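You operate a simulated robot arm through the tools that you are given. There is no shell and no other tool. Be economical: measure what you need, move in short steps, check, and stop when the job is done.

The job below is to be done with a simulated robot arm. You get a single attempt, and the scene is never put back.

## Task
Open the cupboard door, fetch the sachet that says "Brown" from the top of the tinting bench and set it on the upper shelf of the bench cupboard, then shut the door. Put the waste cup in the sink bowl. Put one of the wooden sticks from the top of the tinting bench on the orange board. Take the red board on the top of the decanting bench and put it away on the top of the test bench. Take the blue-handled jug and put it on the lower shelf of the decanting bench. Press the feed button to switch it off. Put the jug from the lower shelf of the tank rack in the sink bowl. Any order will do. Set down upright: waste cup, blue-handled jug, jug.

It is judged by the outcome, as a careful person would: the job done as asked, and still so three seconds after it is handed in. It fails if anything else is knocked over, pushed out of place, dropped, spilled or broken.

## Robot
A 6-joint arm with a fingered hand on a trunk, on a base that drives. Base frame: it is fixed to the floor where the robot stands at the start and does not move with it; the origin is under the middle of the robot, x ahead of it, y to its left, z up; the surface under the hand at the start is at about z = 0.85. Units: m, degrees, N and s.
With the tool pointing down near the work surface it reaches from about 0.22 to 0.58 m from the robot's upright axis, wherever it stands. Its first joint turns from -166.0 to 166.0 degrees. Places, roughly: blue-handled jug [1.75, -9, 1]; cupboard door [0.5, -0.2, 0.5]; feed button [-3.9, 3.8, 0.9]; jug [-4.5, 3.75, 0.5]; lower shelf of the decanting bench [1.5, -9.2, 0.4]; orange board (6x10x2 cm) [1.3, -1.2, 0.9]; red board (6x10x2 cm) [1.4, -9.1, 0.9]; sachet [-0.5, 1.5, 0.75]; sink bowl inside [-1.5, 3.4, 0.7]; top of the test bench [2, -1.6, 0.9]; upper shelf of the bench cupboard [0.8, 0, 0.4]; waste cup [0, 0.75, 0.75]; wooden stick (2x2x13 cm) [0.1, 0.8, 0.9]. Payload 3.2 kg.
The tool frame sits at the grasp point between the pads (the TCP): z along the fingers, y along the line on which they close. The tips reach 0.022 m beyond it. The gripper opens to 0.112 m. The gripper's body begins 0.06 m behind the TCP. The gripper is a hand of 3 fingers: y runs from the thumb to the fingers, the wrist lies at [0, 0, -0.218] in the tool frame.
Orientation is told as [roll, pitch, yaw] about the base's x, y, z axes, in that order, counted from this pose: with the fingers straight down and closing along the base's y, the tool's x points along the base's -x, its y along +y and its z along -z.

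## Interface
- The arm moves only by the tool step_arm. Its argument "targets" is a list of rows, each an object of numbers (a shift or turn left out is 0): "x", "y", "z": the shift along the tool's x, y, z in units of 500 mm (1.0 is 500 mm); "wx", "wy", "wz": the turn, a rotation vector about the tool's x, y, z in units of 180 degrees (1.0 is 180 degrees). In form: [{"x": .., "y": .., "z": .., "wx": .., "wy": .., "wz": ..}, ...]. A call has 1 to 20 rows; each row is the pose to reach, as a shift and turn from the pose commanded when the call began, along the tool's axes at that moment. A call with a number of a shift or a turn outside -1 to 1 is refused whole. Each row takes 0.2 s and may step no farther than 0.05 m and 8.6 degrees from the row before; otherwise, the whole call is refused. Where a pose cannot be reached the arm comes as near as it can. A force on the tool above 40 N (or 10 N above the force at the start of the call, whichever is more), or a blocked arm, ends the call early, and 0.2 s more pass. In this call time passes only in rows, and 0.2 s behind the last. The reply holds the time, the measured pose of the TCP, the force on the tool along the base axes, the opening and the grip force, in the units named above and with some noise, with the torque about the TCP (base axes, N m) and any sound that the robot's microphone picked up, and new pictures: "views" is both (left out), scene, wrist or none.
- Cameras (640 x 400 px; columns grow to the right, rows downward): "scene" is now at [-0.0002, 0.1899, 1.3914]; the picture's right is [0.38, -0.93, 0.00], its down [-0.81, -0.33, -0.48] and it looks along [0.44, 0.18, -0.88] (base axes); focal length 214 px, centre (320, 200). "wrist" rides on the gripper at [0.066, 0.003, -0.08] in the tool frame; the picture's right is [-0.05, 1.00, 0.00], its down [-0.77, -0.04, -0.64] and it looks along [-0.64, -0.03, 0.77] (tool axes); focal length 275 px, centre (320, 200). There is no depth. A picture from a camera that has moved, and an enlarged one, comes with that camera's place and axes in the base frame and with its lens.
- move_column(by): slides the trunk up (or, below 0, down) by that many m; the arm and the scene camera ride with it, the base frame stays. It gives what a move gives, with no picture.
- drive_base(legs): drives the robot by 1 to 6 legs, each [ahead, turn to the left] in m and degrees, along the robot's own axes; the way and the turn of a leg run together, so that a leg with both is an arc; at most 1.5 m and 180 degrees a leg. The arm and the cameras ride along, it lands a little off, and it stops where it bumps. It gives what a move gives, and a new picture of the scene camera.
- set_fingers(finger1, finger2, thumb_bend): sets how far each is bent, from 0 (flat) to 100 (curled in); at 30 the hand is open as for a grip, at 70 the pads meet at the TCP. One left out holds its place. A second passes; each finger stops where it meets its share of the squeeze, and holds until it gets a number again. It is the only way to open and close the hand. It gives what a move gives, with no picture; readings hold the bend of each and the force on the fingers (four entries, about 0 where the hand has none), thumb and palm.
- aim_head(pan, tilt): turns the head with the scene camera to pan (to the left, within 155 degrees either way) and tilt (down, from -29 to 69), counted from straight ahead of the robot. It gives what a move gives, and a new picture of the scene camera.
- inspect(camera, box): a new picture of the part [left, top, right, bottom] of that camera's present view, enlarged. The clock stands still meanwhile.
- sign_off(): hands the job in; it is judged then, once.

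Go step by step. Nothing tells you exact positions but the pictures and the camera data: compare them with the known pose of the tool, close in by small moves and look again before you grip or let go. The budget is 217 turns and 260 pictures, counting those below and the enlarged ones. Unless the task says otherwise, let go and move clear before handing in, and close with one line.

The tools are called after "Emit:" as name(argument=value, ...) on one line, values as JSON. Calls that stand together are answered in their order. step_arm: Moves the arm, as the interface text tells. Its arguments: {"type":"object","properties":{"targets":{"type":"array"},"views":{"type":"string","enum":["both","scene","wrist","none"]}},"required":["targets"]} The other tools are called the same way: move_column (by) slides the trunk up or down; set_fingers (finger1, finger2, thumb_bend) moves the fingers one by one; drive_base (legs) drives the base; aim_head (pan, tilt) turns the head that bears the scene camera; inspect (camera, box) takes an enlarged picture of a part of a camera's view; sign_off () hands the job in.

At the start:

```text
time: 0.0
eef_pos: [0.1577, 0.3019, 1.1729]
tool_rot: [0.0, 0.2, -0.1]
ft_force: [0.5, -0.7, 0.2]
moment: [0.0, 0.0, 0.02]
gripper_width: 0.112
grasp_force: 0.0
shape: jaw
bend: [30.0, 30.0, 30.0]
finger forces: [0.0, 0.0, 0.0, 0.1, 0.1, 0.0]
trunk travel left (down, up): [-0.446, 0.144]
robot x, y, heading: [0.0, -0.0001, 0.3]
head pan, tilt: [22.3, 61.6]
```

scene: 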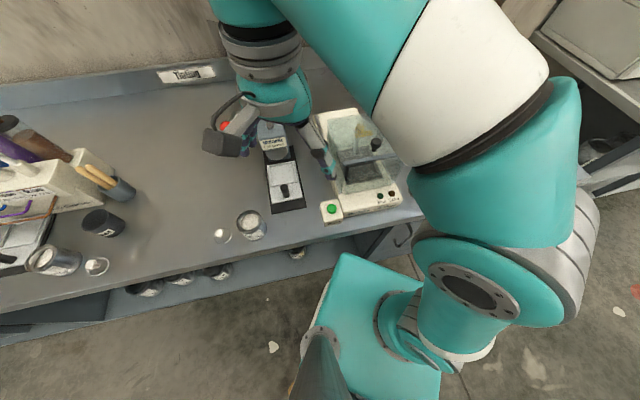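
wrist: 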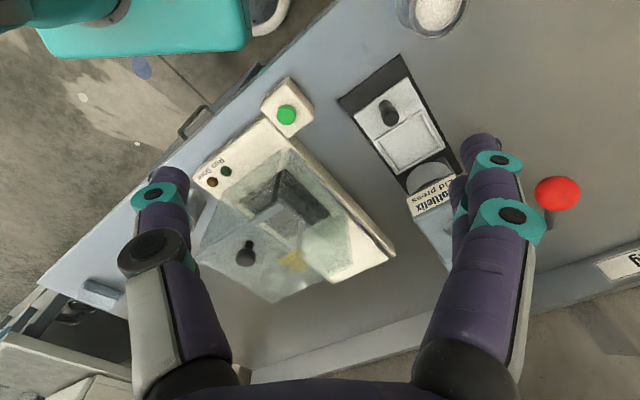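

I see the tinting bench ahead with tools on it, and the arm over it. I'll look around with the head first.

Emit:
aim_head(pan=60, tilt=35)

Emit:
aim_head(pan=-20, tilt=40)

Emit:
aim_head(pan=120, tilt=20)

Emit:
aim_head(pan=-80, tilt=15)

```text
time: 1.0
eef_pos: [0.1571, 0.3031, 1.1733]
tool_rot: [0.0, 0.1, -0.1]
ft_force: [0.8, 0.0, -0.1]
moment: [0.02, -0.04, -0.02]
gripper_width: 0.1121
grasp_force: 0.1
shape: jaw
bend: [30.0, 30.0, 30.0]
finger forces: [0.0, 0.0, 0.0, 0.0, 0.1, 0.1]
trunk travel left (down, up): [-0.446, 0.144]
robot x, y, heading: [-0.0004, 0.0003, 0.2]
head pan, tilt: [60.0, 35.0]
camera scene: at [-0.0161, 0.2416, 1.4275], right [0.87, -0.5, 0.0], down [-0.29, -0.5, -0.82], along [0.41, 0.71, -0.57], focal length 214 px, centre (320, 200)
```

scene: 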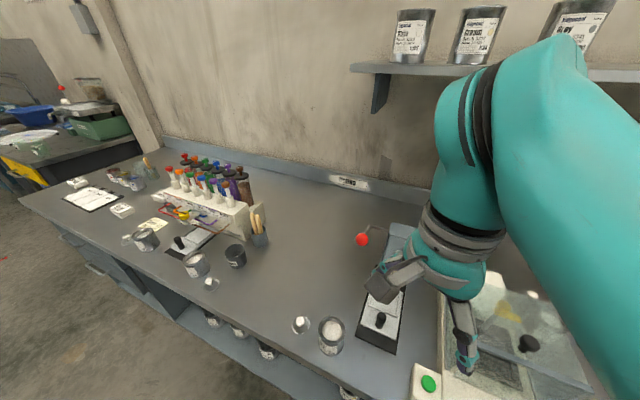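

```text
time: 2.6
eef_pos: [0.1583, 0.304, 1.1733]
tool_rot: [0.1, 0.1, 0.0]
ft_force: [-0.2, -0.5, -0.7]
moment: [0.01, -0.03, 0.0]
gripper_width: 0.1119
grasp_force: 0.1
shape: jaw
bend: [30.0, 30.0, 30.0]
finger forces: [0.0, 0.1, 0.0, 0.0, 0.0, 0.1]
trunk travel left (down, up): [-0.446, 0.144]
robot x, y, heading: [-0.0003, -0.0003, -0.1]
head pan, tilt: [-20.0, 40.0]
camera scene: at [0.0197, 0.1364, 1.42], right [-0.34, -0.94, 0.0], down [-0.6, 0.22, -0.77], along [0.72, -0.26, -0.64], focal length 214 px, centre (320, 200)
```

scene: 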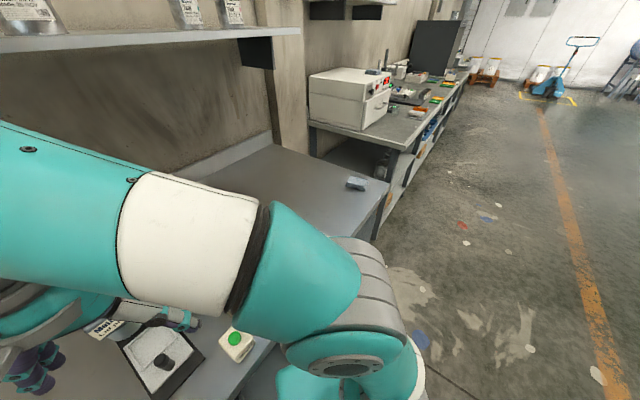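

```text
time: 4.8
eef_pos: [0.1577, 0.3028, 1.1732]
tool_rot: [0.1, 0.1, -0.1]
ft_force: [-0.4, 0.5, 0.5]
moment: [0.0, 0.03, 0.0]
gripper_width: 0.1118
grasp_force: 0.0
shape: jaw
bend: [30.0, 30.0, 30.0]
finger forces: [0.0, 0.0, 0.0, 0.0, 0.1, 0.0]
trunk travel left (down, up): [-0.446, 0.144]
robot x, y, heading: [0.0026, -0.0001, -0.0]
head pan, tilt: [120.0, 20.0]
camera scene: at [-0.1067, 0.2461, 1.4513], right [0.87, 0.5, 0.0], down [0.17, -0.3, -0.94], along [-0.47, 0.81, -0.34], focal length 214 px, centre (320, 200)
```

scene: 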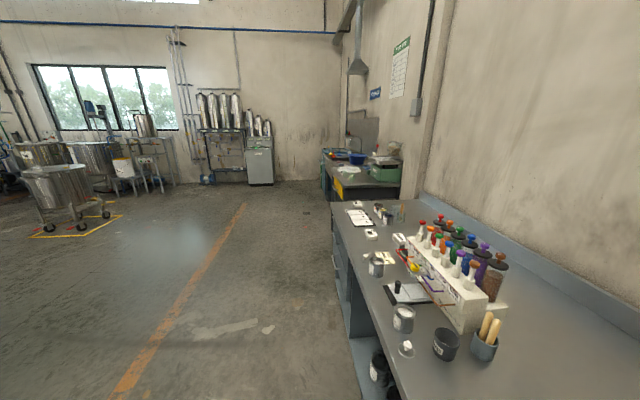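

```text
time: 7.7
eef_pos: [0.1577, 0.3025, 1.1721]
tool_rot: [0.1, 0.2, -0.1]
ft_force: [0.4, 0.4, -0.1]
moment: [0.0, 0.02, -0.01]
gripper_width: 0.1118
grasp_force: 0.1
shape: jaw
bend: [30.0, 30.0, 30.0]
finger forces: [0.0, 0.0, 0.0, 0.1, 0.1, 0.1]
trunk travel left (down, up): [-0.446, 0.144]
robot x, y, heading: [0.0022, -0.0013, -0.0]
head pan, tilt: [-80.0, 15.0]
camera scene: at [-0.0439, 0.0734, 1.4595], right [-0.98, -0.17, 0.0], down [-0.04, 0.25, -0.97], along [0.17, -0.95, -0.26], focal length 214 px, centre (320, 200)
```

scene: 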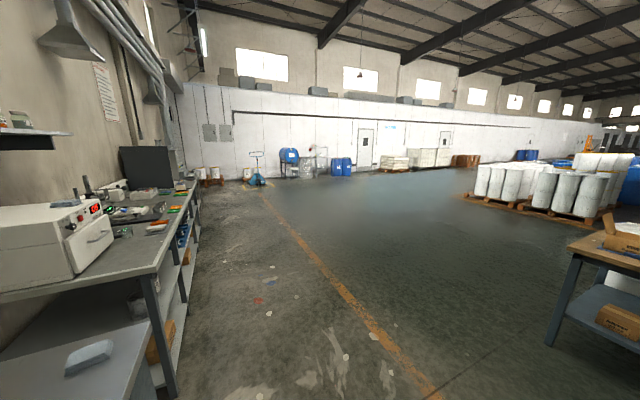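

Bench front edge runs from about (0.1,0.33) toward (-0.83,1.67). I'll look at the items closely and the cupboard front.

Emit:
aim_head(pan=-35, tilt=65)

Emit:
aim_head(pan=80, tilt=40)

Emit:
inspect(camera="scene", box=[180, 60, 500, 260])

Emit:
inspect(camera="scene", box=[320, 180, 480, 280])

```text
time: 8.9
eef_pos: [0.1564, 0.3036, 1.1722]
tool_rot: [0.1, 0.0, -0.2]
ft_force: [-0.6, -0.1, 0.5]
moment: [0.01, 0.02, 0.01]
gripper_width: 0.1117
grasp_force: 0.0
shape: jaw
bend: [30.0, 30.0, 30.0]
finger forces: [0.0, 0.0, 0.0, 0.0, 0.1, 0.1]
trunk travel left (down, up): [-0.446, 0.144]
robot x, y, heading: [0.0005, 0.0021, 0.1]
head pan, tilt: [-35.0, 65.0]
camera scene: at [-0.0104, 0.1305, 1.3877], right [-0.57, -0.82, 0.0], down [-0.74, 0.52, -0.42], along [0.35, -0.24, -0.91], focal length 214 px, centre (320, 200)
```

scene: 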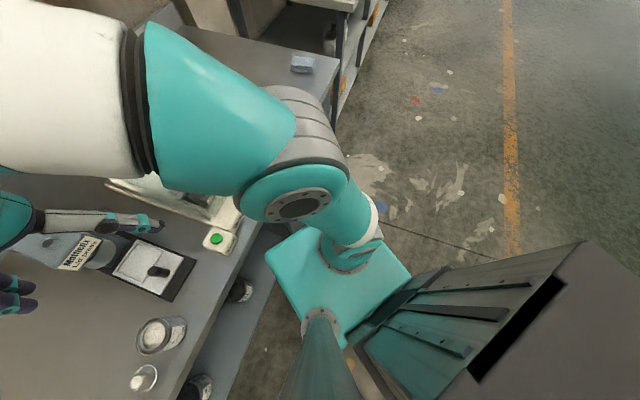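

```text
time: 10.8
eef_pos: [0.1579, 0.3037, 1.1726]
tool_rot: [0.1, 0.1, 0.0]
ft_force: [-0.1, -0.5, -1.1]
moment: [-0.01, -0.02, -0.01]
gripper_width: 0.112
grasp_force: 0.0
shape: jaw
bend: [30.0, 30.0, 30.0]
finger forces: [0.0, 0.0, 0.0, 0.0, 0.0, 0.0]
trunk travel left (down, up): [-0.446, 0.144]
robot x, y, heading: [0.0003, -0.0009, -0.2]
head pan, tilt: [80.0, 40.0]
camera scene: at [-0.0454, 0.2491, 1.4199], right [0.98, -0.17, 0.0], down [-0.11, -0.63, -0.77], along [0.13, 0.75, -0.64], focal length 214 px, centre (320, 200)
```

scene: 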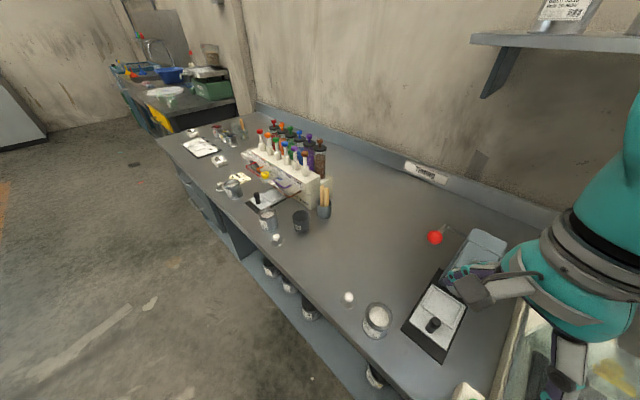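

```text
2.00 times, centred on (340, 160) of scene
camera zoom: at [-0.0454, 0.2491, 1.4199], right [0.98, -0.17, 0.0], down [-0.11, -0.63, -0.77], along [0.13, 0.75, -0.64], focal length 429 px, centre (280, 280)
```

zoom: 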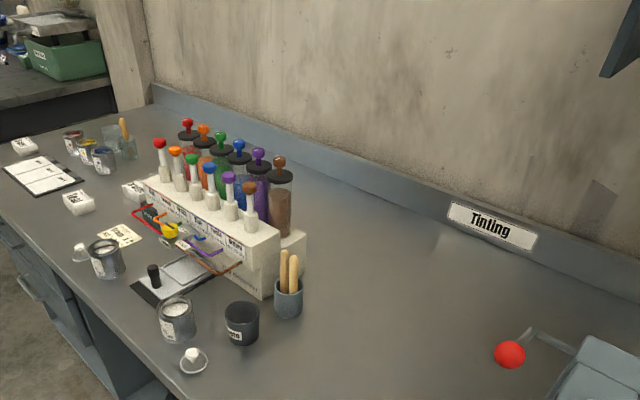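

```text
4.00 times, centred on (400, 230) of scene
camera zoom: at [-0.0454, 0.2491, 1.4199], right [0.98, -0.17, 0.0], down [-0.11, -0.63, -0.77], along [0.13, 0.75, -0.64], focal length 858 px, centre (0, 80)
```

zoom: 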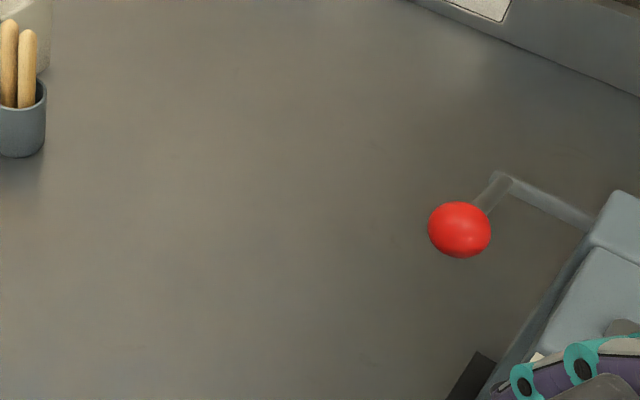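

The waste cup is the dark labelled one beside the stick holder; the sachets are the white blocks farther left. I'll back off to see the cupboard front.

Emit:
drive_base(legs=[[-0.5, 0]])

Emit:
aim_head(pan=0, tilt=50)

```text
time: 13.8
eef_pos: [-0.3466, 0.3025, 1.1735]
tool_rot: [0.1, -0.1, 0.1]
ft_force: [-0.1, 0.3, -0.2]
moment: [-0.01, -0.03, 0.0]
gripper_width: 0.1118
grasp_force: 0.1
shape: jaw
bend: [30.0, 30.0, 30.0]
finger forces: [0.0, 0.0, 0.0, 0.0, 0.0, 0.0]
trunk travel left (down, up): [-0.446, 0.144]
robot x, y, heading: [-0.5006, -0.0014, 0.2]
head pan, tilt: [80.0, 40.0]
camera scene: at [-0.5492, 0.2481, 1.4199], right [0.99, -0.17, 0.0], down [-0.11, -0.63, -0.77], along [0.13, 0.75, -0.64], focal length 214 px, centre (320, 200)
```

scene: 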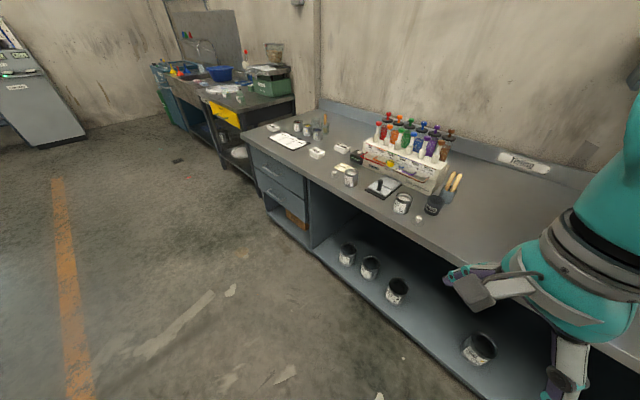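

```text
time: 15.3
eef_pos: [-0.3462, 0.3041, 1.1729]
tool_rot: [0.1, 0.0, 0.1]
ft_force: [-0.4, 0.4, 0.7]
moment: [0.0, -0.02, 0.0]
gripper_width: 0.1119
grasp_force: 0.0
shape: jaw
bend: [30.0, 30.0, 30.0]
finger forces: [0.0, 0.0, 0.0, 0.0, 0.0, 0.1]
trunk travel left (down, up): [-0.446, 0.144]
robot x, y, heading: [-0.5001, 0.0006, 0.2]
head pan, tilt: [0.0, 50.0]
camera scene: at [-0.4864, 0.1646, 1.4058], right [0.0, -1.0, 0.0], down [-0.77, 0.0, -0.64], along [0.64, 0.0, -0.77], focal length 214 px, centre (320, 200)
```

scene: 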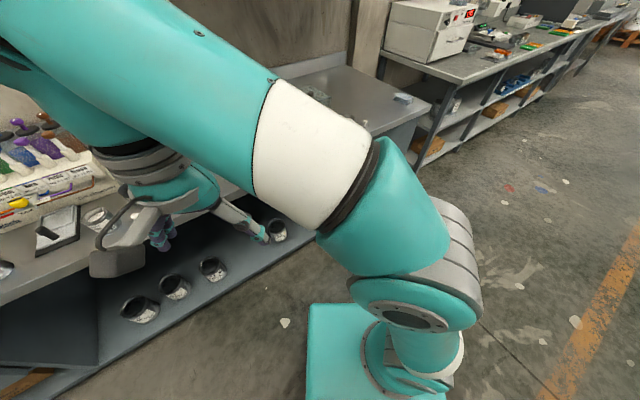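

The arm blocks the view, so I'll turn the base left and look back to the right.

Emit:
drive_base(legs=[[0, 125]])

Emit:
aim_head(pan=-125, tilt=35)

```text
time: 21.0
eef_pos: [-0.839, -0.0632, 1.1722]
tool_rot: [0.1, 0.2, 127.7]
ft_force: [0.1, -0.1, 0.3]
moment: [-0.02, 0.02, 0.05]
gripper_width: 0.112
grasp_force: 0.0
shape: jaw
bend: [30.0, 30.0, 30.0]
finger forces: [0.1, 0.1, 0.0, 0.0, 0.1, 0.0]
trunk travel left (down, up): [-0.446, 0.144]
robot x, y, heading: [-0.5026, -0.0002, 127.7]
head pan, tilt: [0.0, 50.0]
camera scene: at [-0.6443, -0.0899, 1.4058], right [0.79, 0.61, 0.0], down [0.47, -0.61, -0.64], along [-0.39, 0.51, -0.77], focal length 214 px, centre (320, 200)
```

scene: 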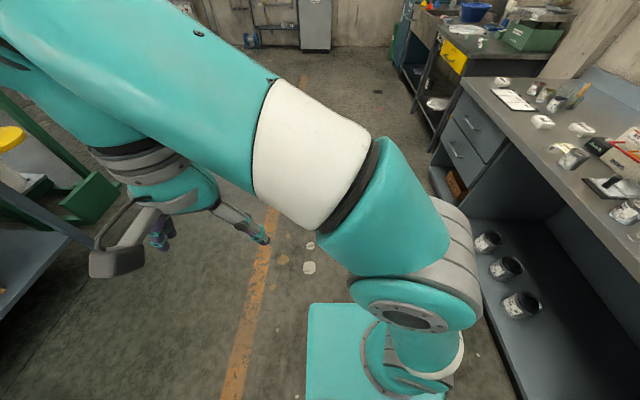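

```text
time: 23.1
eef_pos: [-0.8392, -0.0622, 1.1726]
tool_rot: [0.1, 0.1, 127.7]
ft_force: [-0.6, 0.1, -0.4]
moment: [0.01, -0.03, 0.01]
gripper_width: 0.1118
grasp_force: 0.0
shape: jaw
bend: [30.0, 30.0, 30.0]
finger forces: [0.1, 0.0, 0.0, 0.1, 0.1, 0.0]
trunk travel left (down, up): [-0.446, 0.144]
robot x, y, heading: [-0.5028, -0.0011, 127.8]
head pan, tilt: [-125.0, 35.0]
camera scene: at [-0.5091, -0.1464, 1.4275], right [0.05, -1.0, 0.0], down [-0.57, -0.03, -0.82], along [0.82, 0.04, -0.57], focal length 214 px, centre (320, 200)
```

scene: 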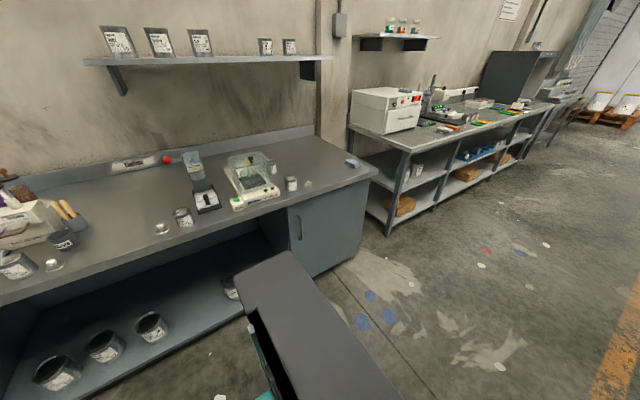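

The cupboard door is at the right end of the bench, with a vertical handle on its left and so hinges on the right; the bench runs at about heading 128/-52. I'll turn to face right along the bench so the arm is on the bench side.

Emit:
drive_base(legs=[[0, -177]])

Emit:
aim_head(pan=20, tilt=45)

```text
time: 30.8
eef_pos: [-0.1697, 0.0694, 1.1727]
tool_rot: [0.2, 0.2, -50.7]
ft_force: [0.2, -0.1, -0.4]
moment: [-0.02, 0.0, 0.0]
gripper_width: 0.1121
grasp_force: 0.0
shape: jaw
bend: [30.0, 30.0, 30.0]
finger forces: [0.1, 0.0, 0.1, 0.0, 0.0, 0.0]
trunk travel left (down, up): [-0.446, 0.144]
robot x, y, heading: [-0.5021, -0.0008, -50.8]
head pan, tilt: [-125.0, 35.0]
camera scene: at [-0.5002, 0.1435, 1.4275], right [-0.07, 1.0, 0.0], down [0.57, 0.04, -0.82], along [-0.82, -0.06, -0.57], focal length 214 px, centre (320, 200)
```

scene: 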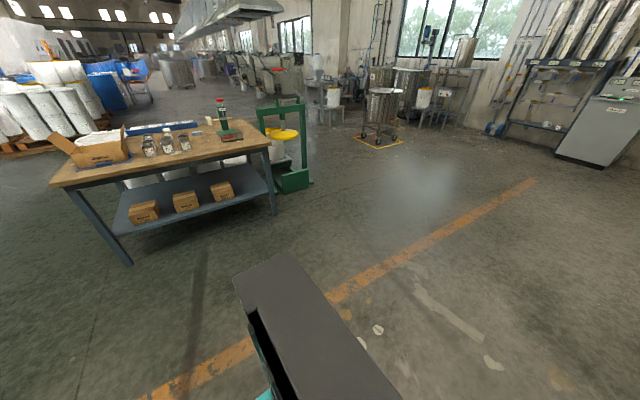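

```text
time: 33.0
eef_pos: [-0.1685, 0.0686, 1.1739]
tool_rot: [0.1, 0.1, -50.8]
ft_force: [-1.0, -0.4, -0.1]
moment: [0.0, 0.0, 0.03]
gripper_width: 0.1118
grasp_force: 0.0
shape: jaw
bend: [30.0, 30.0, 30.0]
finger forces: [0.1, 0.1, 0.0, 0.1, 0.1, 0.0]
trunk travel left (down, up): [-0.446, 0.144]
robot x, y, heading: [-0.5049, -0.0004, -50.9]
head pan, tilt: [20.0, 45.0]
camera scene: at [-0.3425, 0.1085, 1.4127], right [-0.51, -0.86, 0.0], down [-0.61, 0.36, -0.71], along [0.61, -0.36, -0.71], focal length 214 px, centre (320, 200)
```

scene: 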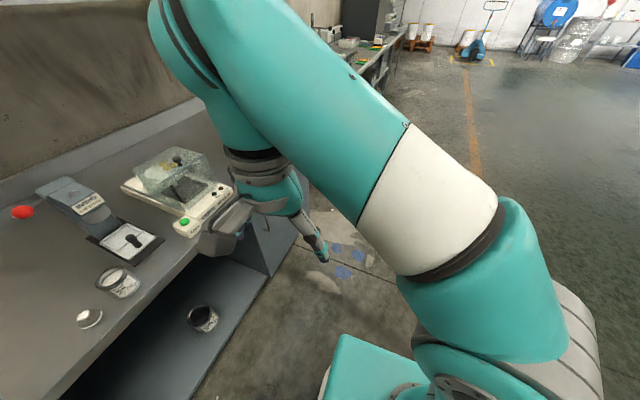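

The robot now faces right with the bench at its left. I'll drive ahead 0.2 m, then bring the tool horizontal pointing into the bench.

Emit:
drive_base(legs=[[0.2, 0]])

Emit:
step_arm(targets=[{"x": -0.019, "y": 0.025, "wx": -0.02566, "wy": 0.02566, "wz": 0.02566}, {"x": -0.037, "y": 0.051, "wx": -0.0513, "wy": 0.0513, "wz": 0.0513}, {"x": -0.056, "y": 0.076, "wx": -0.077, "wy": 0.077, "wz": 0.077}, {"x": -0.075, "y": 0.101, "wx": -0.1026, "wy": 0.1026, "wz": 0.1026}, {"x": -0.093, "y": 0.127, "wx": -0.1283, "wy": 0.1283, "wz": 0.1283}, {"x": -0.112, "y": 0.152, "wx": -0.154, "wy": 0.154, "wz": 0.154}, {"x": -0.131, "y": 0.177, "wx": -0.1796, "wy": 0.1796, "wz": 0.1796}, {"x": -0.149, "y": 0.203, "wx": -0.2053, "wy": 0.2053, "wz": 0.2053}, {"x": -0.168, "y": 0.228, "wx": -0.2309, "wy": 0.2309, "wz": 0.2309}, {"x": -0.187, "y": 0.253, "wx": -0.2566, "wy": 0.2566, "wz": 0.2566}, {"x": -0.205, "y": 0.279, "wx": -0.2823, "wy": 0.2823, "wz": 0.2823}, {"x": -0.224, "y": 0.304, "wx": -0.3079, "wy": 0.3079, "wz": 0.3079}, {"x": -0.243, "y": 0.329, "wx": -0.3336, "wy": 0.3336, "wz": 0.3336}, {"x": -0.261, "y": 0.355, "wx": -0.3592, "wy": 0.3592, "wz": 0.3592}, {"x": -0.28, "y": 0.38, "wx": -0.3849, "wy": 0.3849, "wz": 0.3849}])

```text
time: 34.6
eef_pos: [-0.0423, -0.0846, 1.1723]
tool_rot: [0.2, 0.2, -51.0]
ft_force: [-0.7, 0.3, 0.4]
moment: [0.05, -0.03, -0.02]
gripper_width: 0.1118
grasp_force: 0.1
shape: jaw
bend: [30.0, 30.0, 30.0]
finger forces: [0.1, 0.1, 0.0, 0.0, 0.0, 0.1]
trunk travel left (down, up): [-0.446, 0.144]
robot x, y, heading: [-0.3777, -0.1571, -51.0]
head pan, tilt: [20.0, 45.0]
camera scene: at [-0.2162, -0.0461, 1.4127], right [-0.51, -0.86, 0.0], down [-0.61, 0.36, -0.71], along [0.61, -0.36, -0.71], focal length 214 px, centre (320, 200)
```

scene: 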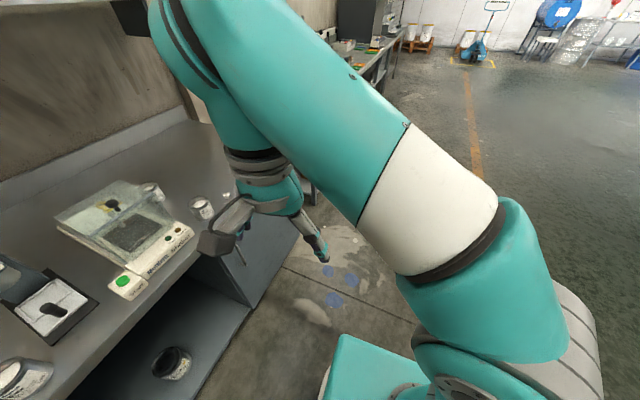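

```text
time: 37.8
eef_pos: [0.1942, -0.0737, 1.1731]
tool_rot: [-142.6, 89.7, 76.3]
ft_force: [0.9, -0.8, -0.4]
moment: [0.0, -0.02, 0.04]
gripper_width: 0.112
grasp_force: 0.1
shape: jaw
bend: [30.0, 30.0, 30.0]
finger forces: [0.1, 0.1, 0.0, 0.0, 0.0, 0.0]
trunk travel left (down, up): [-0.446, 0.144]
robot x, y, heading: [-0.374, -0.1541, -50.7]
head pan, tilt: [20.0, 45.0]
camera scene: at [-0.2164, -0.0457, 1.4127], right [-0.51, -0.86, 0.0], down [-0.61, 0.36, -0.71], along [0.61, -0.36, -0.71], focal length 214 px, centre (320, 200)
camera wrist: at [0.1336, -0.1274, 1.2396], right [0.63, -0.78, -0.05], down [-0.52, -0.37, -0.77], along [0.58, 0.51, -0.63], focal length 275 px, centre (320, 200)
```

scene: 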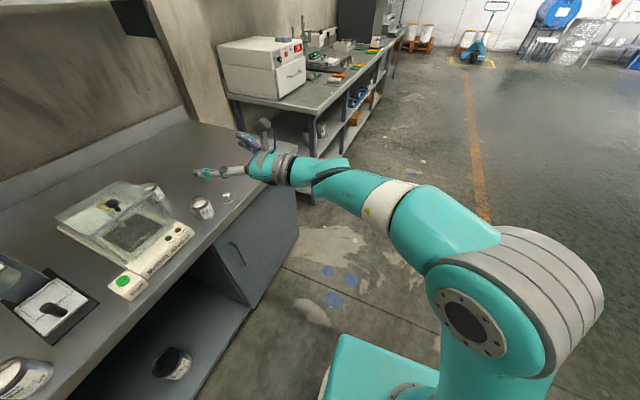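
wrist: 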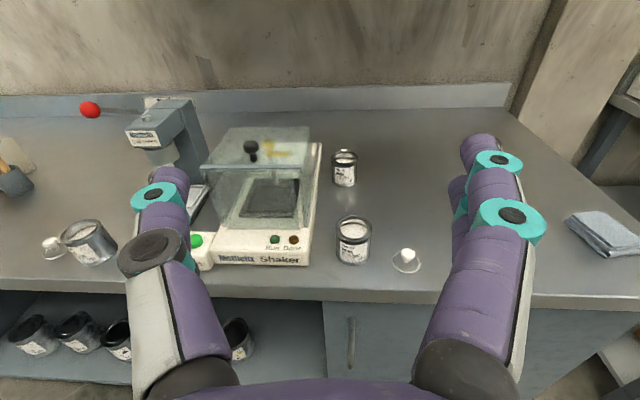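

The arm handled the horizontal pose well. The handle is near (0.36,0.01,0.62) under the bench overhang, so I'll lower the trunk.

Emit:
move_column(by=-0.44)

Emit:
step_arm(targets=[{"x": -0.09, "wx": -0.011}, {"x": -0.18, "wx": -0.022}])

```text
refused: -0.44 is not a number from -0.4 to 0.4
```

```text
time: 38.4
eef_pos: [0.1919, -0.0753, 1.0834]
tool_rot: [-138.4, 89.9, 76.5]
ft_force: [-0.4, 0.4, 0.4]
moment: [-0.01, 0.02, 0.03]
gripper_width: 0.112
grasp_force: 0.0
shape: jaw
bend: [30.0, 30.0, 30.0]
finger forces: [0.0, 0.0, 0.0, 0.0, 0.0, 0.1]
trunk travel left (down, up): [-0.446, 0.144]
robot x, y, heading: [-0.3791, -0.1557, -51.0]
head pan, tilt: [20.0, 45.0]
camera scene: at [-0.2162, -0.0457, 1.4127], right [-0.51, -0.86, 0.0], down [-0.61, 0.36, -0.71], along [0.61, -0.36, -0.71], focal length 214 px, centre (320, 200)
camera wrist: at [0.1285, -0.1233, 1.1486], right [0.57, -0.82, -0.05], down [-0.54, -0.34, -0.77], along [0.61, 0.47, -0.63], focal length 275 px, centre (320, 200)
```

scene: 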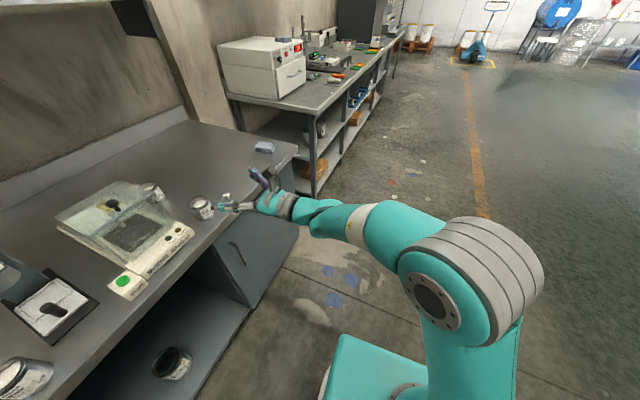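
wrist: 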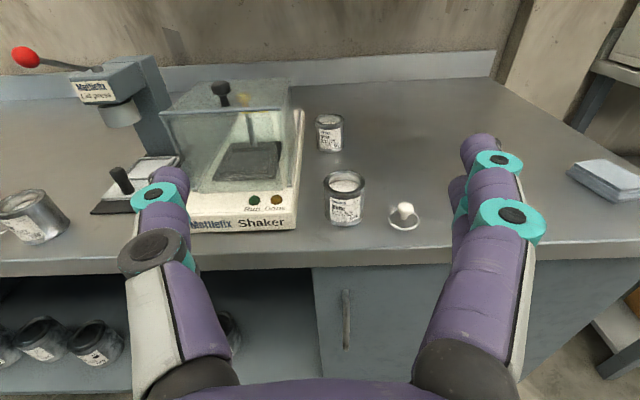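

Lower the trunk by 0.4 and look.

Emit:
move_column(by=-0.4)

Emit:
step_arm(targets=[{"x": -0.06}, {"x": -0.12}])

```text
time: 42.3
eef_pos: [0.1903, -0.0735, 0.6833]
tool_rot: [-151.1, 89.9, 64.2]
ft_force: [-0.2, 0.3, -0.7]
moment: [-0.03, 0.01, -0.01]
gripper_width: 0.1118
grasp_force: 0.1
shape: jaw
bend: [30.0, 30.0, 30.0]
finger forces: [0.0, 0.0, 0.0, 0.0, 0.0, 0.1]
trunk travel left (down, up): [-0.046, 0.544]
robot x, y, heading: [-0.3782, -0.1539, -50.8]
head pan, tilt: [20.0, 45.0]
```

```text
time: 42.9
eef_pos: [0.1904, -0.0753, 0.6228]
tool_rot: [-166.2, 89.8, 48.9]
ft_force: [0.5, 0.6, -0.1]
moment: [0.07, 0.0, -0.04]
gripper_width: 0.1121
grasp_force: 0.1
shape: jaw
bend: [30.0, 30.0, 30.0]
finger forces: [0.0, 0.0, 0.1, 0.1, 0.0, 0.0]
trunk travel left (down, up): [-0.046, 0.544]
robot x, y, heading: [-0.3761, -0.1575, -50.8]
head pan, tilt: [20.0, 45.0]
camera scene: at [-0.2167, -0.0458, 1.0128], right [-0.51, -0.86, 0.0], down [-0.61, 0.36, -0.71], along [0.61, -0.36, -0.71], focal length 214 px, centre (320, 200)
camera wrist: at [0.1275, -0.1241, 0.6889], right [0.57, -0.82, -0.05], down [-0.54, -0.33, -0.77], along [0.62, 0.47, -0.63], focal length 275 px, centre (320, 200)
```

scene: 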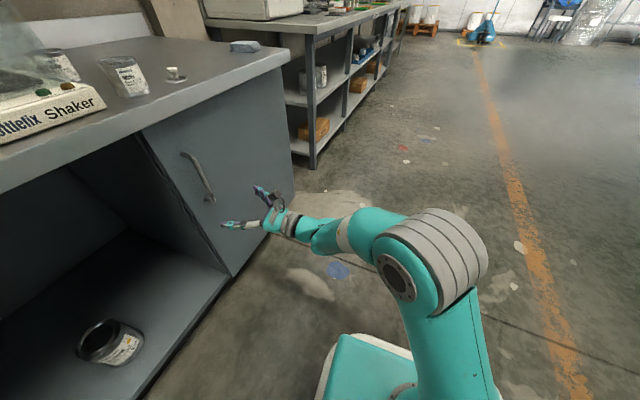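
wrist: 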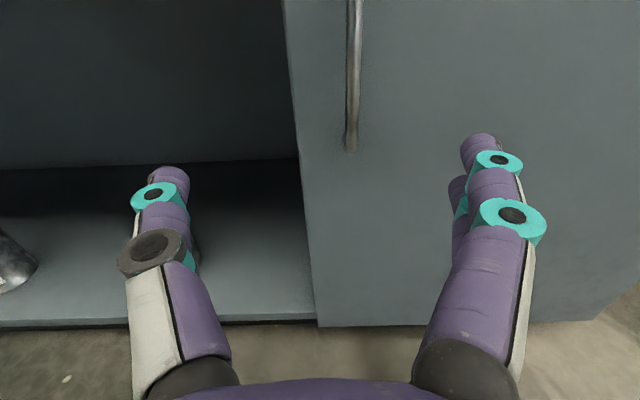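

Handle bar runs z 0.545–0.71 at about (0.363, 0.006). Moving the open hand around it.

Emit:
step_arm(targets=[{"y": 0.06, "z": 0.08}, {"y": 0.066, "z": 0.16}, {"y": 0.066, "z": 0.24}, {"y": 0.066, "z": 0.3}, {"y": 0.066, "z": 0.36}])

```text
time: 44.1
eef_pos: [0.3556, 0.0002, 0.6221]
tool_rot: [-106.8, 89.9, 108.3]
ft_force: [-25.1, -6.2, -0.9]
moment: [0.01, 0.03, -1.22]
gripper_width: 0.1118
grasp_force: 0.1
shape: jaw
bend: [30.0, 30.0, 29.0]
finger forces: [11.1, 10.9, 0.0, 0.0, 2.0, 0.0]
trunk travel left (down, up): [-0.046, 0.544]
robot x, y, heading: [-0.3752, -0.154, -50.8]
head pan, tilt: [20.0, 45.0]
stopped in row 5: the force on the tool passed its limit at 48 N (the readings are from after the stop); the commanded pose is now the measured one
camera scene: at [-0.2182, -0.0463, 1.013], right [-0.51, -0.86, 0.0], down [-0.61, 0.36, -0.71], along [0.61, -0.36, -0.71], focal length 214 px, centre (320, 200)
camera wrist: at [0.2927, -0.0486, 0.6887], right [0.57, -0.82, -0.05], down [-0.54, -0.34, -0.77], along [0.61, 0.47, -0.63], focal length 275 px, centre (320, 200)
```

scene: 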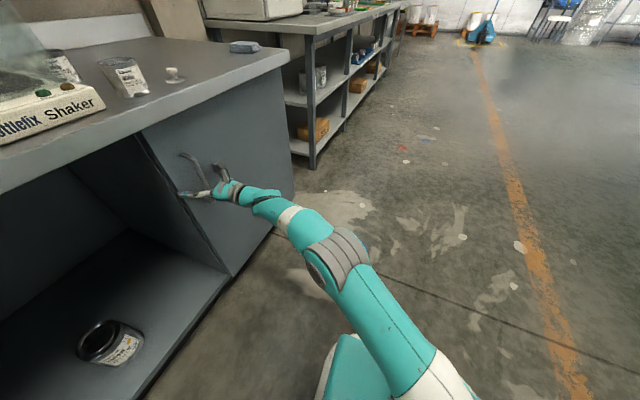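
wrist: 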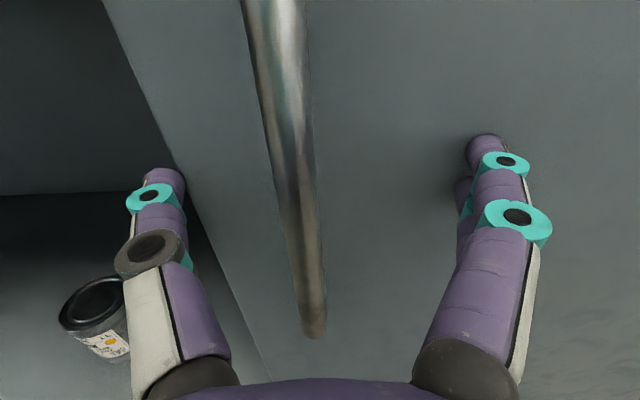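

Fingertips touch the door face; back off 1 cm and close on the bar.

Emit:
step_arm(targets=[{"z": -0.02}], views="none")

Emit:
set_fingers(finger1=68, finger2=68, thumb_bend=68)

Emit:
inspect(camera="wrist", box=[0, 0, 640, 400])

```text
time: 44.5
eef_pos: [0.3484, -0.0048, 0.6192]
tool_rot: [-65.9, 89.7, 149.4]
ft_force: [-0.6, 0.1, 0.4]
moment: [0.0, -0.05, 0.03]
gripper_width: 0.1118
grasp_force: 0.1
shape: jaw
bend: [30.0, 30.0, 30.0]
finger forces: [0.0, 0.1, 0.0, 0.0, 0.0, 0.1]
trunk travel left (down, up): [-0.046, 0.544]
robot x, y, heading: [-0.3794, -0.1551, -51.0]
head pan, tilt: [20.0, 45.0]
```

```text
time: 45.5
eef_pos: [0.3497, -0.0053, 0.62]
tool_rot: [-70.4, 89.8, 144.9]
ft_force: [0.2, -0.2, 1.0]
moment: [0.02, 0.01, 0.01]
gripper_width: 0.0072
grasp_force: 0.1
shape: fingers
bend: [68.0, 68.0, 68.0]
finger forces: [0.0, 0.1, 0.0, 0.1, 0.1, 0.0]
trunk travel left (down, up): [-0.046, 0.544]
robot x, y, heading: [-0.3756, -0.1544, -50.7]
head pan, tilt: [20.0, 45.0]
```

```text
1.00 times, centred on (320, 200) of wrist (not enlarged: the box is as wide or as high as the picture)
camera zoom: at [0.2854, -0.0532, 0.6875], right [0.58, -0.82, -0.05], down [-0.54, -0.34, -0.77], along [0.61, 0.47, -0.64], focal length 275 px, centre (320, 200)
```

zoom: 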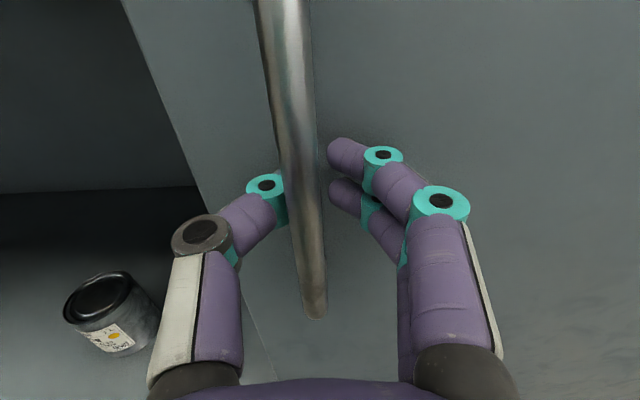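

The fingers have closed behind the bar, hooking it. I'll pull back a little and see whether the door follows.

Emit:
step_arm(targets=[{"z": -0.04}, {"z": -0.08}, {"z": -0.12, "wx": -0.02}, {"z": -0.16, "wx": -0.04, "y": 0.005}])

```text
time: 46.5
eef_pos: [0.2853, -0.0517, 0.6192]
tool_rot: [-40.5, 89.9, 167.4]
ft_force: [0.1, 0.3, -0.2]
moment: [0.03, 0.02, 0.01]
gripper_width: 0.0073
grasp_force: 0.0
shape: fingers
bend: [68.0, 68.0, 68.0]
finger forces: [0.0, 0.0, 0.0, 0.0, 0.0, 0.0]
trunk travel left (down, up): [-0.046, 0.544]
robot x, y, heading: [-0.3726, -0.1568, -50.9]
head pan, tilt: [20.0, 45.0]
camera scene: at [-0.2164, -0.0459, 1.0127], right [-0.51, -0.86, 0.0], down [-0.61, 0.36, -0.71], along [0.61, -0.36, -0.71], focal length 214 px, centre (320, 200)
camera wrist: at [0.2159, -0.0927, 0.686], right [0.47, -0.88, -0.05], down [-0.58, -0.27, -0.77], along [0.67, 0.39, -0.64], focal length 275 px, centre (320, 200)
```

scene: 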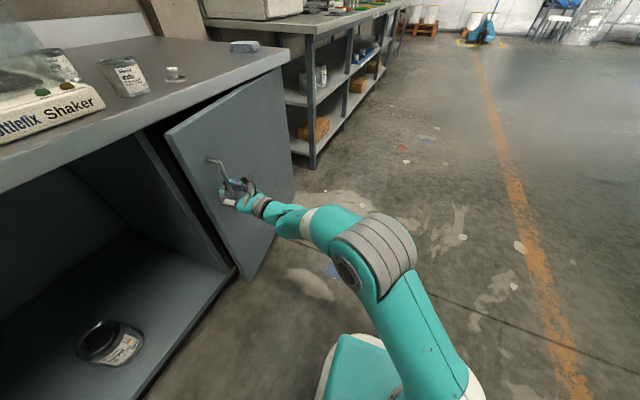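
wrist: 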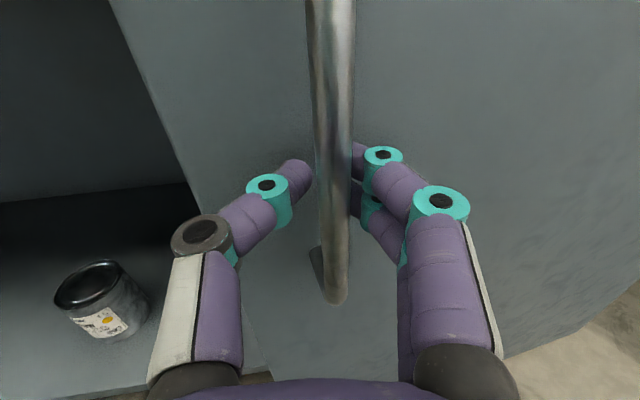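

The door swings freely. I'll carry on along the arc.

Emit:
step_arm(targets=[{"y": 0.0425, "z": -0.0892, "wx": -0.0333}, {"y": 0.0945, "z": -0.1742, "wx": -0.0667}, {"y": 0.1552, "z": -0.2531, "wx": -0.1}, {"y": 0.2238, "z": -0.3255, "wx": -0.1333}, {"y": 0.2995, "z": -0.3902, "wx": -0.1667}, {"y": 0.3816, "z": -0.4467, "wx": -0.2}, {"y": 0.4692, "z": -0.4943, "wx": -0.2333}, {"y": 0.5611, "z": -0.5325, "wx": -0.2667}, {"y": 0.6566, "z": -0.5608, "wx": -0.3}, {"y": 0.7546, "z": -0.5789, "wx": -0.3333}, {"y": 0.8539, "z": -0.5867, "wx": -0.3667}, {"y": 0.9536, "z": -0.5843, "wx": -0.4}])

```text
time: 48.6
eef_pos: [0.1869, -0.4689, 0.6194]
tool_rot: [-11.1, 89.6, 143.3]
ft_force: [-28.1, 2.7, 6.1]
moment: [0.41, 0.37, 3.42]
gripper_width: 0.0183
grasp_force: 48.4
shape: fingers
bend: [68.0, 68.0, 68.0]
finger forces: [0.0, 0.0, 0.0, 0.0, 48.8, 47.7]
out of reach, approached as far as the arm can: row 10
trunk travel left (down, up): [-0.046, 0.544]
robot x, y, heading: [-0.3769, -0.1534, -51.0]
head pan, tilt: [20.0, 45.0]
stopped in row 10: the force on the tool passed its limit at 54 N (the readings are from after the stop); the commanded pose is now the measured one
camera scene: at [-0.2189, -0.0456, 1.0132], right [-0.52, -0.86, 0.0], down [-0.6, 0.36, -0.71], along [0.61, -0.36, -0.71], focal length 214 px, centre (320, 200)
camera wrist: at [0.1145, -0.4372, 0.6873], right [-0.43, -0.9, -0.05], down [-0.56, 0.31, -0.77], along [0.71, -0.31, -0.64], focal length 275 px, centre (320, 200)
```

scene: 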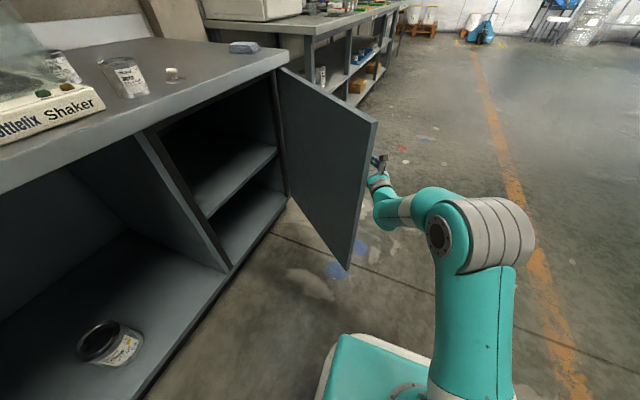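
wrist: 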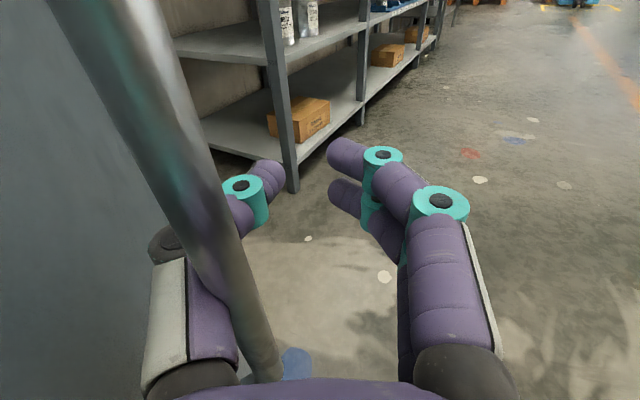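

The door is open about 80°+. The bar presses the palm; ease back a bit, open the fingers and withdraw.

Emit:
step_arm(targets=[{"z": -0.03}], views="none")

Emit:
set_fingers(finger1=20, finger2=20, thumb_bend=30)

Emit:
inspect(camera="wrist", box=[0, 0, 640, 400])

```text
time: 49.1
eef_pos: [0.1798, -0.4586, 0.6189]
tool_rot: [34.8, 89.6, -170.2]
ft_force: [20.5, 3.8, -0.4]
moment: [-0.08, -0.2, 0.23]
gripper_width: 0.0171
grasp_force: 23.7
shape: fingers
bend: [68.0, 68.0, 68.0]
finger forces: [0.0, 0.0, 0.0, 0.0, 26.3, 21.3]
trunk travel left (down, up): [-0.046, 0.544]
robot x, y, heading: [-0.377, -0.1574, -50.5]
head pan, tilt: [20.0, 45.0]
stopped in row 1: the force on the tool passed its limit at 42 N (the readings are from after the stop); the commanded pose is now the measured one
```

```text
time: 50.1
eef_pos: [0.1784, -0.4604, 0.6206]
tool_rot: [14.9, 89.8, 169.5]
ft_force: [0.4, -0.9, 0.0]
moment: [-0.01, -0.02, 0.01]
gripper_width: 0.1201
grasp_force: 0.0
shape: fingers
bend: [20.0, 20.0, 30.0]
finger forces: [0.0, 0.0, 0.0, 0.0, 0.0, 0.0]
trunk travel left (down, up): [-0.046, 0.544]
robot x, y, heading: [-0.3737, -0.1597, -50.7]
head pan, tilt: [20.0, 45.0]
```

```text
1.00 times, centred on (320, 200) of wrist (not enlarged: the box is as wide or as high as the picture)
camera zoom: at [0.1052, -0.4289, 0.687], right [-0.43, -0.9, -0.05], down [-0.56, 0.31, -0.77], along [0.71, -0.3, -0.64], focal length 275 px, centre (320, 200)
```

zoom: 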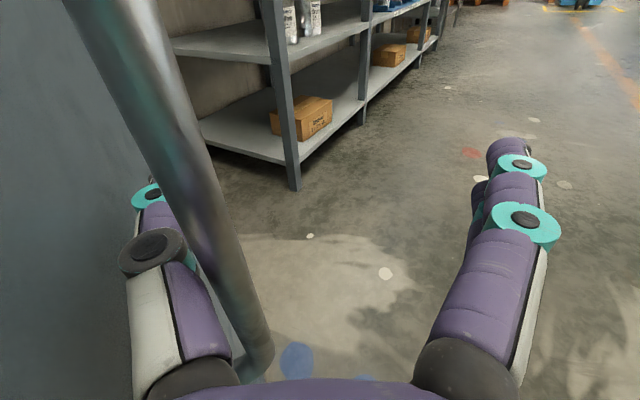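

Retreating from the bar.

Emit:
step_arm(targets=[{"z": -0.08}, {"z": -0.16}, {"z": -0.24}, {"z": -0.3}])

```text
time: 51.1
eef_pos: [0.0486, -0.4008, 0.6227]
tool_rot: [15.5, 89.7, 170.3]
ft_force: [-0.2, -0.3, 0.3]
moment: [0.01, -0.01, -0.01]
gripper_width: 0.12
grasp_force: 0.0
shape: fingers
bend: [20.0, 20.0, 30.0]
finger forces: [0.1, 0.1, 0.0, 0.0, 0.0, 0.0]
out of reach, approached as far as the arm can: row 4
trunk travel left (down, up): [-0.046, 0.544]
robot x, y, heading: [-0.3764, -0.1526, -50.9]
head pan, tilt: [20.0, 45.0]
camera scene: at [-0.2168, -0.0453, 1.0127], right [-0.51, -0.86, 0.0], down [-0.61, 0.36, -0.71], along [0.61, -0.36, -0.71], focal length 214 px, centre (320, 200)
camera wrist: at [-0.024, -0.3696, 0.69], right [-0.43, -0.9, -0.05], down [-0.56, 0.31, -0.77], along [0.71, -0.3, -0.64], focal length 275 px, centre (320, 200)
```

scene: 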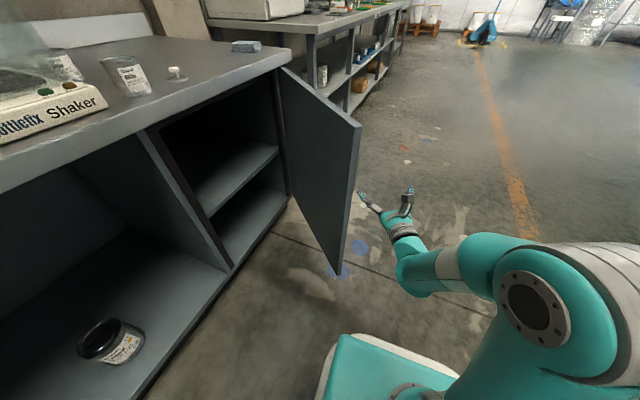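
wrist: 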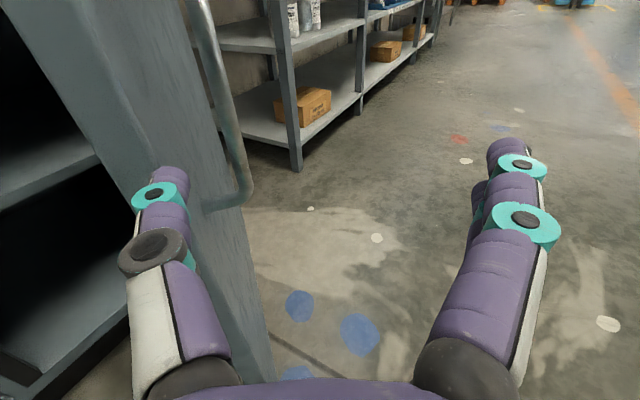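

Door is open ~75°, upper shelf at z≈0.465. Now raise the trunk and reverse along the bench to the sachets.

Emit:
move_column(by=0.4)

Emit:
drive_base(legs=[[0, -13.5], [-1.35, 0], [0, 10]])

Emit:
aim_head(pan=75, tilt=50)

```text
time: 55.0
eef_pos: [0.0495, -0.4018, 1.0237]
tool_rot: [15.6, 89.7, 170.1]
ft_force: [0.0, 0.4, 0.4]
moment: [0.0, 0.01, -0.02]
gripper_width: 0.1203
grasp_force: 0.2
shape: fingers
bend: [20.0, 20.0, 30.0]
finger forces: [0.0, 0.1, 0.0, 0.0, 0.1, 0.0]
trunk travel left (down, up): [-0.446, 0.144]
robot x, y, heading: [-0.3746, -0.1571, -50.6]
head pan, tilt: [20.0, 45.0]
```

```text
time: 63.1
eef_pos: [-0.5427, 0.7574, 1.0232]
tool_rot: [16.3, 89.8, 167.2]
ft_force: [-0.6, 0.1, -0.4]
moment: [-0.04, 0.03, -0.04]
gripper_width: 0.1202
grasp_force: 0.2
shape: fingers
bend: [20.0, 20.0, 30.0]
finger forces: [0.0, 0.0, 0.1, 0.0, 0.0, 0.0]
trunk travel left (down, up): [-0.446, 0.144]
robot x, y, heading: [-0.9498, 1.0283, -54.3]
head pan, tilt: [20.0, 45.0]
camera scene: at [-0.7862, 1.1291, 1.4127], right [-0.56, -0.83, 0.0], down [-0.58, 0.4, -0.71], along [0.58, -0.4, -0.71], focal length 214 px, centre (320, 200)
```

scene: 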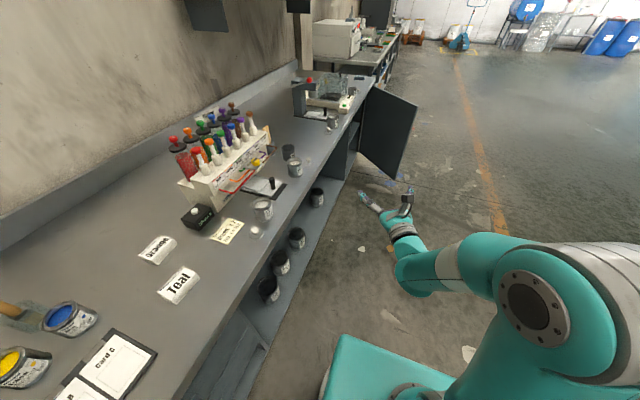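

```text
time: 64.3
eef_pos: [-0.5426, 0.7562, 1.0231]
tool_rot: [15.1, 89.9, 166.1]
ft_force: [-0.5, 0.5, 0.0]
moment: [-0.02, 0.03, 0.02]
gripper_width: 0.1202
grasp_force: 0.2
shape: fingers
bend: [20.0, 20.0, 30.0]
finger forces: [0.0, 0.0, 0.0, 0.0, 0.0, 0.1]
trunk travel left (down, up): [-0.446, 0.144]
robot x, y, heading: [-0.953, 1.0307, -54.1]
head pan, tilt: [75.0, 50.0]
camera scene: at [-0.7814, 1.202, 1.4058], right [0.35, -0.94, 0.0], down [-0.72, -0.27, -0.64], along [0.6, 0.23, -0.77], focal length 214 px, centre (320, 200)
```

scene: 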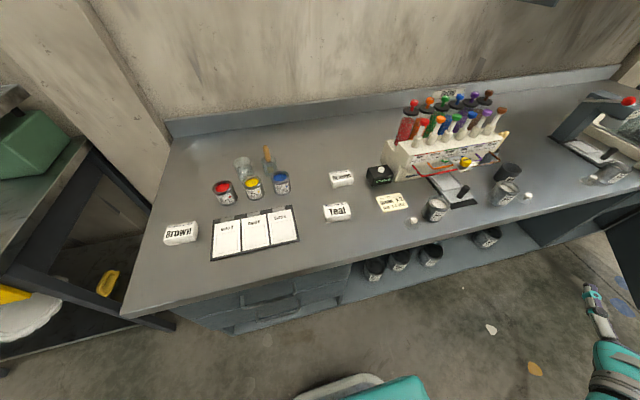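

"Brown" is the sachet at the far left end, about (-0.62, 1.69). Reverse 0.5 m more and swing the tool to face the bench.

Emit:
drive_base(legs=[[-0.5, 0]])

Emit:
step_arm(targets=[{"y": -0.0722, "z": -0.0249, "wx": 0.0356}, {"y": -0.1444, "z": -0.0498, "wx": 0.0712}, {"y": -0.2166, "z": -0.0747, "wx": 0.1068}, {"y": -0.2888, "z": -0.0996, "wx": 0.1424}, {"y": -0.361, "z": -0.1245, "wx": 0.178}, {"y": -0.4332, "z": -0.1494, "wx": 0.2136}, {"y": -0.5054, "z": -0.1743, "wx": 0.2492}, {"y": -0.5776, "z": -0.1992, "wx": 0.2848}, {"y": -0.6498, "z": -0.2241, "wx": 0.3204}, {"y": -0.722, "z": -0.249, "wx": 0.356}])

```text
time: 67.2
eef_pos: [-0.8303, 1.158, 1.0223]
tool_rot: [16.6, 89.8, 168.0]
ft_force: [0.1, -0.2, 0.7]
moment: [-0.02, 0.0, -0.04]
gripper_width: 0.1205
grasp_force: 0.0
shape: fingers
bend: [20.0, 20.0, 30.0]
finger forces: [0.1, 0.0, 0.0, 0.0, 0.1, 0.1]
trunk travel left (down, up): [-0.446, 0.144]
robot x, y, heading: [-1.2446, 1.4266, -53.9]
head pan, tilt: [75.0, 50.0]
camera scene: at [-1.0717, 1.6025, 1.4058], right [0.36, -0.93, 0.0], down [-0.71, -0.28, -0.64], along [0.6, 0.23, -0.77], focal length 214 px, centre (320, 200)
```

scene: 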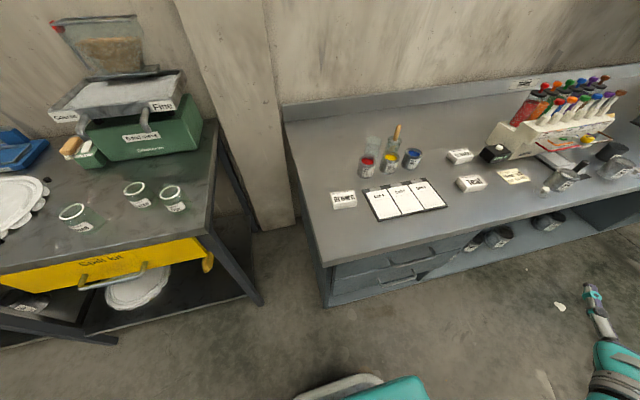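

```text
time: 69.4
eef_pos: [-0.77, 1.5359, 1.0233]
tool_rot: [-50.3, 89.8, 165.2]
ft_force: [-0.2, -0.8, 0.7]
moment: [0.0, 0.01, -0.05]
gripper_width: 0.1204
grasp_force: 0.1
shape: fingers
bend: [20.0, 20.0, 30.0]
finger forces: [0.0, 0.1, 0.1, 0.0, 0.1, 0.0]
out of reach, approached as far as the arm can: row 1, 2, 3, 4, 5, 6, 7
trunk travel left (down, up): [-0.446, 0.144]
robot x, y, heading: [-1.2425, 1.4296, -53.7]
head pan, tilt: [75.0, 50.0]
camera scene: at [-1.0714, 1.6025, 1.4057], right [0.36, -0.93, 0.0], down [-0.71, -0.28, -0.64], along [0.6, 0.23, -0.77], focal length 214 px, centre (320, 200)
camera wrist: at [-0.8317, 1.4865, 1.0901], right [0.58, -0.81, -0.05], down [-0.54, -0.34, -0.77], along [0.61, 0.47, -0.64], focal length 275 px, centre (320, 200)
```

scene: 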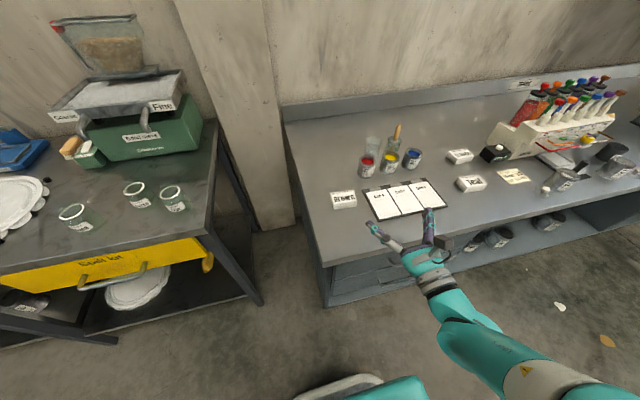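
wrist: 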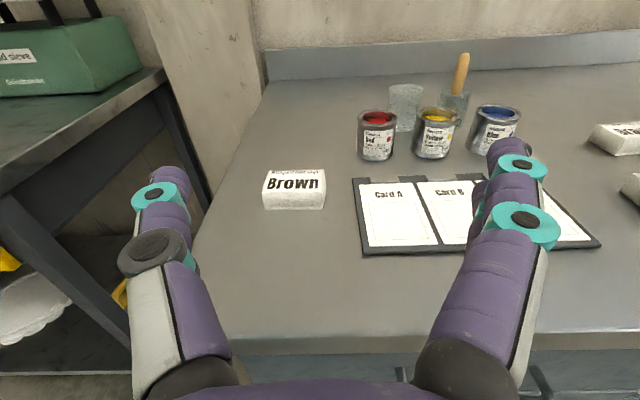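

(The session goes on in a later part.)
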